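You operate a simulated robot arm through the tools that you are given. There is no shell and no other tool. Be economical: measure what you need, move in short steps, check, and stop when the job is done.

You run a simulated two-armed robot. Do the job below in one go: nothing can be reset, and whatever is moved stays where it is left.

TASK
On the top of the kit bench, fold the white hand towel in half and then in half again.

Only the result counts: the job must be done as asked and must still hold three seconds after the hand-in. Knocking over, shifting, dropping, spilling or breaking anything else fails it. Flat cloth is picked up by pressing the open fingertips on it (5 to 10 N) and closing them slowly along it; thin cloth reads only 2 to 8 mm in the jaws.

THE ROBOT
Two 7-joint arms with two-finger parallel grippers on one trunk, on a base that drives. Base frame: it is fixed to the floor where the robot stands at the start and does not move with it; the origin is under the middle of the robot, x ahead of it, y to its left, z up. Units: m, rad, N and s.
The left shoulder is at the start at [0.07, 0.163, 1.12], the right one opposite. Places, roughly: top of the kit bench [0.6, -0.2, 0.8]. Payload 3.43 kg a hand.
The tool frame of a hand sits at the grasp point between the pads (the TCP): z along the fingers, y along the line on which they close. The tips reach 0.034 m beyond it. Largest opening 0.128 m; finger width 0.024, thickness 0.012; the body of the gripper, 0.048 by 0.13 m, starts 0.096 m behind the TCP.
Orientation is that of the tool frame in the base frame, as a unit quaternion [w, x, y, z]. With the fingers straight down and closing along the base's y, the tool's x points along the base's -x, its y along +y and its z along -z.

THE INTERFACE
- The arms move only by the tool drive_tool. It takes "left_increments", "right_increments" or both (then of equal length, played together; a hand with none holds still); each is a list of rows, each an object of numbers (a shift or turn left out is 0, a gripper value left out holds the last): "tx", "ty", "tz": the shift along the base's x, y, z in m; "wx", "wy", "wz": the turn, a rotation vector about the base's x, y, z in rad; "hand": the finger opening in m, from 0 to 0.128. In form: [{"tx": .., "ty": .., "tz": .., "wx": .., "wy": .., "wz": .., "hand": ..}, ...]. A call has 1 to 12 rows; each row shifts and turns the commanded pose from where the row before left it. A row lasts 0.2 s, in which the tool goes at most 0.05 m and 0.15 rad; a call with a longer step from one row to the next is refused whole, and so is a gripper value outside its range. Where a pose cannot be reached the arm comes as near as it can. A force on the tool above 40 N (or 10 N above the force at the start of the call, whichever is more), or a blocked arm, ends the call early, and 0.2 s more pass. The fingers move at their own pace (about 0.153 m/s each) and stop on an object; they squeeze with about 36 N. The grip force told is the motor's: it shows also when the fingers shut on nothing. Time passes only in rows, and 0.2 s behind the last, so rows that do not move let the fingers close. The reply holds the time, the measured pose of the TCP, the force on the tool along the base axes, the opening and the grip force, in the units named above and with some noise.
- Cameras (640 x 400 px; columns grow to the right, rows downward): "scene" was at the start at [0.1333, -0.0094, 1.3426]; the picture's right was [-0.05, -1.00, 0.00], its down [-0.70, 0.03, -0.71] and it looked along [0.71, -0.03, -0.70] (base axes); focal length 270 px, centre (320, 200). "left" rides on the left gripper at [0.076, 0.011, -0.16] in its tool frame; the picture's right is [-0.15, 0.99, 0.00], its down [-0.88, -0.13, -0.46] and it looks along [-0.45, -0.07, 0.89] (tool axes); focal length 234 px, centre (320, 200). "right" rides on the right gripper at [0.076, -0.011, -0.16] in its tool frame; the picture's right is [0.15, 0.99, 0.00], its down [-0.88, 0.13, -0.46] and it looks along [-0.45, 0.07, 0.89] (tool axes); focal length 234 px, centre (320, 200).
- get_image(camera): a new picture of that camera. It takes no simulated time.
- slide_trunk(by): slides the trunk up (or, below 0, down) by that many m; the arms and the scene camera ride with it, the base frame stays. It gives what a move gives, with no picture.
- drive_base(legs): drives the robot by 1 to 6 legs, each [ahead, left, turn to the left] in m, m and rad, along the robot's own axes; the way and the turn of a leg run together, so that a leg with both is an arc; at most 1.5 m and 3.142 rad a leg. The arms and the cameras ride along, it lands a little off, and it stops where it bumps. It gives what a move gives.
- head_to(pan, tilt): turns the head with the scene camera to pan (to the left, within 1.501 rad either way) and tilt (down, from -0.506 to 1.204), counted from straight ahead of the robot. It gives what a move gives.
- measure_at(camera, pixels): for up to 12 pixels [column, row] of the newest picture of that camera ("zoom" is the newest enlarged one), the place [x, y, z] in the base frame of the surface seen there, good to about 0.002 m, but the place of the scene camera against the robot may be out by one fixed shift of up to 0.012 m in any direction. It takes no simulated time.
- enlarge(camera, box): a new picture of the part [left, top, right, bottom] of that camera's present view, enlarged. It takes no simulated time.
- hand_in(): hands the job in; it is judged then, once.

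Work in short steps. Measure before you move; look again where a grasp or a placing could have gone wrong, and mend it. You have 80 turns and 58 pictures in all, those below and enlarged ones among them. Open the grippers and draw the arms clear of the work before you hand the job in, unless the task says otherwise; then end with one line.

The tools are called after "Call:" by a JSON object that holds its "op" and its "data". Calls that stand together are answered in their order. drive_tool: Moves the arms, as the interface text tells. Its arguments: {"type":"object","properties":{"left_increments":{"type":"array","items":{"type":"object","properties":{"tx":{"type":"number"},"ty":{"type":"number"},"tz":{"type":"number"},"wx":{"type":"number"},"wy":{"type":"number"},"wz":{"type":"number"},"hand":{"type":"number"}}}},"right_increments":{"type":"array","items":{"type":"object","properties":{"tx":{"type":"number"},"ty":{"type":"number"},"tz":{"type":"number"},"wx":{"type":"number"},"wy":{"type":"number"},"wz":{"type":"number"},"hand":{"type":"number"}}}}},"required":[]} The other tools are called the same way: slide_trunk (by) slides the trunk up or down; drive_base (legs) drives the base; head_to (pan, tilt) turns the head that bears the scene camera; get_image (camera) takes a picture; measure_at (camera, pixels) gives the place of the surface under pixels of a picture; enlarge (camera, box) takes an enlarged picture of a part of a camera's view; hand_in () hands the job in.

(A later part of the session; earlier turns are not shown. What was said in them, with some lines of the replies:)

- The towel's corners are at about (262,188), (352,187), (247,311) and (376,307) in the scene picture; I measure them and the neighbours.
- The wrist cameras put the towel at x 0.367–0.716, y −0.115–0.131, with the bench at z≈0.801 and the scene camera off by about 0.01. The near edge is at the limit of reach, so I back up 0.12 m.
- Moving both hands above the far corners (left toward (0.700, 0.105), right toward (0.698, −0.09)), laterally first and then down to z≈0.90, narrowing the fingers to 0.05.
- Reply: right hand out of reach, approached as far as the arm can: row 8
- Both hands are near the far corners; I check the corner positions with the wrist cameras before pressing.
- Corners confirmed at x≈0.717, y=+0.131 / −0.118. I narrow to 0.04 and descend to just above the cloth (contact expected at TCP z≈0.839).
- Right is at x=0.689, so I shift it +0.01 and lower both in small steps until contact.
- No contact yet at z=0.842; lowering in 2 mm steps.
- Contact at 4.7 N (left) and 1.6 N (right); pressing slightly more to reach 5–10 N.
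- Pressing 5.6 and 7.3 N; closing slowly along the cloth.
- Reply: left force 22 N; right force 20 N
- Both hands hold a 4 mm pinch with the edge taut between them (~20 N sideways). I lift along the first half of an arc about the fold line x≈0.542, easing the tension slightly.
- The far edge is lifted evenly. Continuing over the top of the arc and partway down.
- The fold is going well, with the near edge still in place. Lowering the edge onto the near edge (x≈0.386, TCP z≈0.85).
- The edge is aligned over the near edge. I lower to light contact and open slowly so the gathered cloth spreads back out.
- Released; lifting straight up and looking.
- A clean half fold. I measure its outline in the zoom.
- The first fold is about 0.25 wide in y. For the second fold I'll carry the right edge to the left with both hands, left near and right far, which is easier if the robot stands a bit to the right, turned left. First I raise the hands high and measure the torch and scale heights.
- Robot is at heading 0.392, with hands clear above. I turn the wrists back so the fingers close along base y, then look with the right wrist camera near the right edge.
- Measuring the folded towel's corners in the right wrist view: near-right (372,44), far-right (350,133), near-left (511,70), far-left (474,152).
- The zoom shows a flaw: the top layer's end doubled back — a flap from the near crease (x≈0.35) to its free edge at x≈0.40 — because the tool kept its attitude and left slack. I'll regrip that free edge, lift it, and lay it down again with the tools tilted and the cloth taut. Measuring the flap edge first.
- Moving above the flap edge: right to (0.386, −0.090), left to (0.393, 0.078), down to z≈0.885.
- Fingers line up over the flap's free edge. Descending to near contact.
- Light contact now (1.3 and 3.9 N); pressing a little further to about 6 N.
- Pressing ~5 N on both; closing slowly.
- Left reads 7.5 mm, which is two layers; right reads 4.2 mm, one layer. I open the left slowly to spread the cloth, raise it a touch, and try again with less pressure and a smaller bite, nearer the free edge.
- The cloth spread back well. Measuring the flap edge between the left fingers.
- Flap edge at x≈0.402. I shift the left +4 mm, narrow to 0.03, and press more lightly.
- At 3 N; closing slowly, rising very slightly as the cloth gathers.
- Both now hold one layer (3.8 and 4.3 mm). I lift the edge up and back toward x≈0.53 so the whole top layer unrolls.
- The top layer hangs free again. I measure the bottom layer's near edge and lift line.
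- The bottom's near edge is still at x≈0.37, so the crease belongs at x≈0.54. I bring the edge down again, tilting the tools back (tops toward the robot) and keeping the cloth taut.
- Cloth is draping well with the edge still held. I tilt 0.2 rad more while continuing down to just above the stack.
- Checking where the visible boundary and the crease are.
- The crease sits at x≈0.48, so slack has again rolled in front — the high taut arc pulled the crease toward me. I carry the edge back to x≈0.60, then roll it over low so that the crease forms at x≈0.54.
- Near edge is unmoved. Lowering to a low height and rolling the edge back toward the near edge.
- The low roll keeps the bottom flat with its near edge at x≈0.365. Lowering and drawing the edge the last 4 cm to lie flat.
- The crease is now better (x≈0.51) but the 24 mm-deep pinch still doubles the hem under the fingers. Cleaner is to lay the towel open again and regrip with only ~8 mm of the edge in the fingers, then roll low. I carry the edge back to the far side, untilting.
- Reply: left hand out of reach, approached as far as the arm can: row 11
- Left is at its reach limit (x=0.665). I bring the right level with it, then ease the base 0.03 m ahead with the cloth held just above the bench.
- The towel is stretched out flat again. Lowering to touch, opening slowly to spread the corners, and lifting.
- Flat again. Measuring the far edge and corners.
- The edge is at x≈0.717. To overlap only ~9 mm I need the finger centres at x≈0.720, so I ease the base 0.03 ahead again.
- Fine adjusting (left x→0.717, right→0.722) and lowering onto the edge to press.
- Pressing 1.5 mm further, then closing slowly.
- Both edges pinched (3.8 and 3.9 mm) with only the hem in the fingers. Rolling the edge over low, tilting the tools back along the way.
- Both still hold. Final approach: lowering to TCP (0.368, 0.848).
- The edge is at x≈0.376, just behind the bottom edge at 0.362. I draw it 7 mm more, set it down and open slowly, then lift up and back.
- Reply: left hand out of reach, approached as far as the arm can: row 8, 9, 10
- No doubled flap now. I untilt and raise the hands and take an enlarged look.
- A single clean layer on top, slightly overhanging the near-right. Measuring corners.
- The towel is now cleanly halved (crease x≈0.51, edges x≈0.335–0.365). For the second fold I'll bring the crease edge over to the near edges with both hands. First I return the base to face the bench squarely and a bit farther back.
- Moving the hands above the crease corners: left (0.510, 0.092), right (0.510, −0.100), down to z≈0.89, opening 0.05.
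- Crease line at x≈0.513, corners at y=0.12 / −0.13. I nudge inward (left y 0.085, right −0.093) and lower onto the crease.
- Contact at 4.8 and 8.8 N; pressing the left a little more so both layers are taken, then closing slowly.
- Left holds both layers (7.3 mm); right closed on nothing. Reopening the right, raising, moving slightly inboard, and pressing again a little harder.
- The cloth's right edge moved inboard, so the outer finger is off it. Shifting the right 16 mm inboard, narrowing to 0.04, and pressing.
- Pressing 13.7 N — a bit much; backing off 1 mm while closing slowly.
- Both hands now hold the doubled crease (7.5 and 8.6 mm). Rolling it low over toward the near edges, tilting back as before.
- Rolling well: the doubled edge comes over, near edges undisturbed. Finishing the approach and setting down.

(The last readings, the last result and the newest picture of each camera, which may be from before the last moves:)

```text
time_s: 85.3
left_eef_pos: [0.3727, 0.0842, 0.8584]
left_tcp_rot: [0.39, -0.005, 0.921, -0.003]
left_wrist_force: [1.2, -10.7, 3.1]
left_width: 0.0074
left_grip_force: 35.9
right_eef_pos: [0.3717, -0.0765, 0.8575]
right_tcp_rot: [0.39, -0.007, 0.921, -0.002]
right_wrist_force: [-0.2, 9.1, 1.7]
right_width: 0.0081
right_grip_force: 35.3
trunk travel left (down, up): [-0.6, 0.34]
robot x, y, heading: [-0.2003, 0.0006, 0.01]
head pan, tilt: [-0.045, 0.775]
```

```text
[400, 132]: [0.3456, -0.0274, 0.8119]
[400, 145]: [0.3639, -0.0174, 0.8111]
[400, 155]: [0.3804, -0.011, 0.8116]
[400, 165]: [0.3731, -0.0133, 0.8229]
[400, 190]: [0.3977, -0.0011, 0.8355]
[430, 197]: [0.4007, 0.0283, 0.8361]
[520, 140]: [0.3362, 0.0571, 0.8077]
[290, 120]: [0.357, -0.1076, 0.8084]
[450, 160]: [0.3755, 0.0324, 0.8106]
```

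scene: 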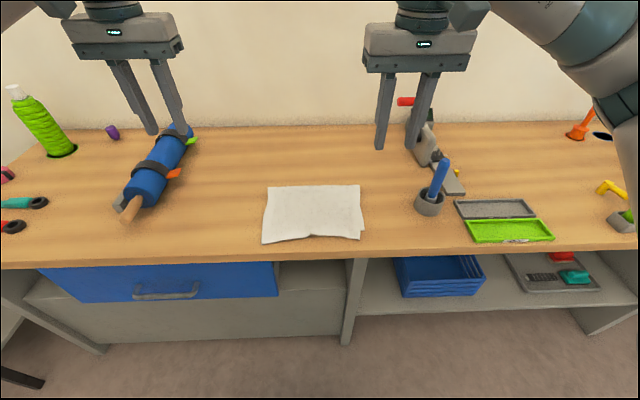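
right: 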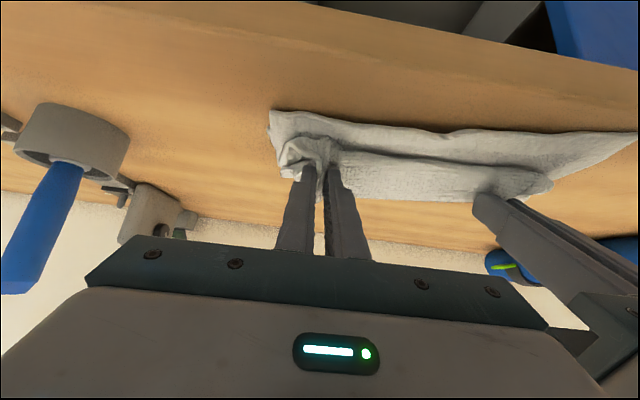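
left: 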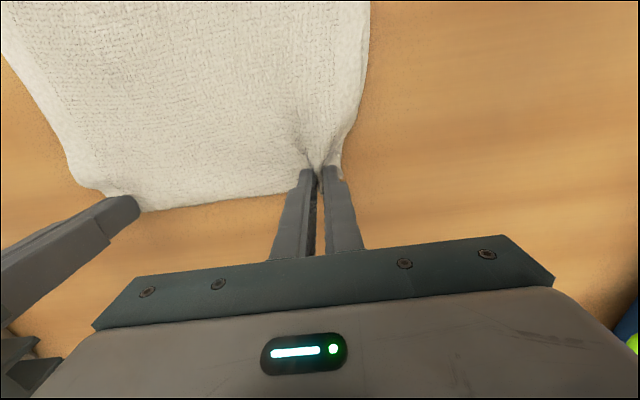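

The doubled edge front is at x≈0.373 with the near edges at 0.34; this matches the offset that unrolled correctly last time. Setting down, opening, and drawing back and up.

Call:
{"op": "drive_tool", "data": {"left_increments": [{"tx": -0.003, "tz": -0.002}, {"hand": 0.012}, {"hand": 0.02}, {"hand": 0.028}, {"hand": 0.036}, {"hand": 0.044}, {"tx": -0.015, "tz": 0.012}, {"tx": -0.02, "tz": 0.025}, {"tz": 0.04}, {"tz": 0.04}, {"tz": 0.04}, {}], "right_increments": [{"tx": -0.003, "tz": -0.002}, {"hand": 0.012}, {"hand": 0.02}, {"hand": 0.028}, {"hand": 0.036}, {"hand": 0.044}, {"tx": -0.015, "tz": 0.012}, {"tx": -0.02, "tz": 0.025}, {"tz": 0.04}, {"tz": 0.04}, {"tz": 0.04}, {}]}}

Call:
{"op": "enlarge", "data": {"camera": "right", "box": [240, 0, 560, 200]}}

```text
time_s: 87.9
left_eef_pos: [0.3358, 0.082, 1.0106]
left_tcp_rot: [0.389, -0.006, 0.921, -0.003]
left_wrist_force: [-0.2, 0.8, 0.0]
left_width: 0.044
left_grip_force: 0.0
right_eef_pos: [0.3339, -0.0756, 1.0143]
right_tcp_rot: [0.389, -0.006, 0.921, -0.002]
right_wrist_force: [0.5, -0.3, 0.0]
right_width: 0.0442
right_grip_force: 0.1
trunk travel left (down, up): [-0.6, 0.34]
robot x, y, heading: [-0.1986, -0.0025, 0.009]
head pan, tilt: [-0.045, 0.775]
```

```text
2.00 times, centred on (400, 100) of right
```

zoom: 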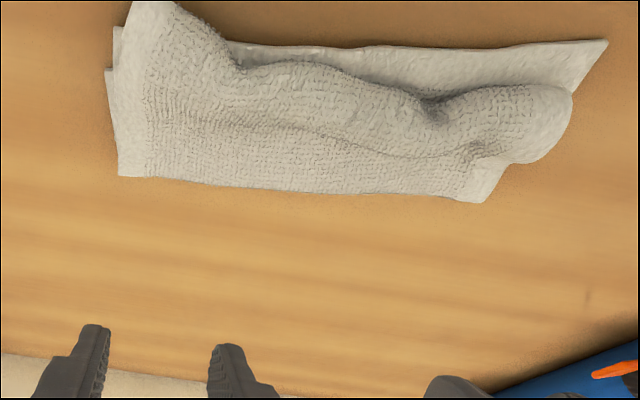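

Folded in four, with some pinch puckers. I measure the outline and heights.

Call:
{"op": "measure_at", "data": {"camera": "zoom", "pixels": [[150, 10], [240, 60], [350, 70], [440, 110], [560, 95], [600, 45], [125, 170], [300, 188], [480, 195], [300, 120], [190, 60], [350, 52]]}}

```text
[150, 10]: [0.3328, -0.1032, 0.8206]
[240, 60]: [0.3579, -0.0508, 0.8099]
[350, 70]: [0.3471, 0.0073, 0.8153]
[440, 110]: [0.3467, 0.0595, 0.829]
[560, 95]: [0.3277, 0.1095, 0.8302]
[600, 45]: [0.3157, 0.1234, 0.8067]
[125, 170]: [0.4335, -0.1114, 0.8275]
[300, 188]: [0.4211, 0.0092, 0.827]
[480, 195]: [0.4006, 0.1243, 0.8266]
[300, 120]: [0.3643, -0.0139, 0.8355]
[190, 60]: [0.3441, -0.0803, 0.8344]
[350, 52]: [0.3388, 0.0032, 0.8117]
```

The stack is about 0.10 × 0.245 m, a quarter of the towel, at most ~3 cm high. I draw the arms clear, untilting and opening, and check the scene.

Call:
{"op": "drive_tool", "data": {"left_increments": [{"tz": 0.03, "wy": 0.1}, {"tz": 0.03, "wy": 0.1}, {"ty": 0.03, "tz": 0.03, "wy": 0.1}, {"ty": 0.04, "wy": 0.1}, {"ty": 0.04, "wy": 0.1}, {"ty": 0.04, "wy": 0.1, "hand": 0.1}, {"ty": 0.03, "wy": 0.1}, {"wy": 0.1}, {}], "right_increments": [{"tz": 0.03, "wy": 0.1}, {"tz": 0.03, "wy": 0.1}, {"ty": -0.03, "tz": 0.03, "wy": 0.1}, {"ty": -0.04, "wy": 0.1}, {"ty": -0.04, "wy": 0.1}, {"ty": -0.04, "wy": 0.1, "hand": 0.1}, {"ty": -0.03, "wy": 0.1}, {"wy": 0.1}, {}]}}

Call:
{"op": "get_image", "data": {"camera": "scene"}}

Call:
{"op": "enlarge", "data": {"camera": "scene", "box": [230, 160, 390, 260]}}

```text
time_s: 89.9
left_eef_pos: [0.334, 0.2644, 1.1032]
left_tcp_rot: [0.0, -0.005, 1.0, 0.0]
left_wrist_force: [0.0, -1.1, -0.1]
left_width: 0.0998
left_grip_force: 0.1
right_eef_pos: [0.3336, -0.2566, 1.1044]
right_tcp_rot: [-0.001, -0.007, 1.0, 0.0]
right_wrist_force: [-0.9, 0.7, -0.3]
right_width: 0.1
right_grip_force: 0.0
trunk travel left (down, up): [-0.6, 0.34]
robot x, y, heading: [-0.2005, 0.0006, 0.009]
head pan, tilt: [-0.045, 0.775]
```

```text
6 pictures are left
```

scene: 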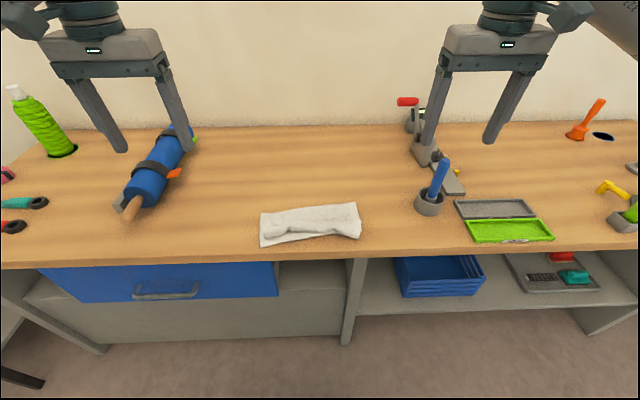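

```text
4.00 times, centred on (310, 210) of scene
```

zoom: 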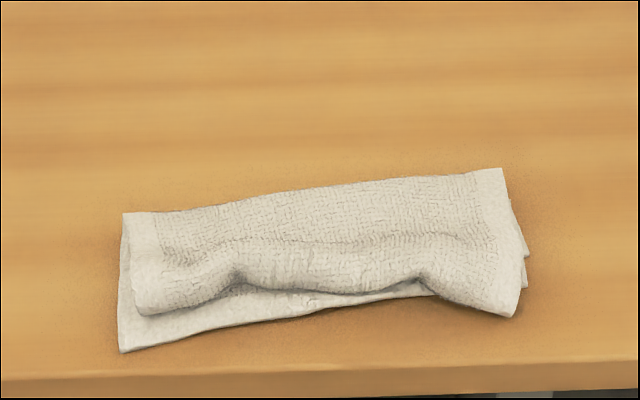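

The towel lies folded in four on the bench, the other items are where they were, and both hands are open and clear. Handing in.

Call:
{"op": "hand_in", "data": {}}

```text
The job is handed in.
```

The white hand towel is folded in half and in half again on the kit bench, now a strip about 0.10 × 0.245 m. Both folds run the same way, the edges overlap unevenly by up to about 3 cm, and there are some pinch puckers up to about 3 cm high. Nothing else on the bench was moved, and both arms are open and clear.
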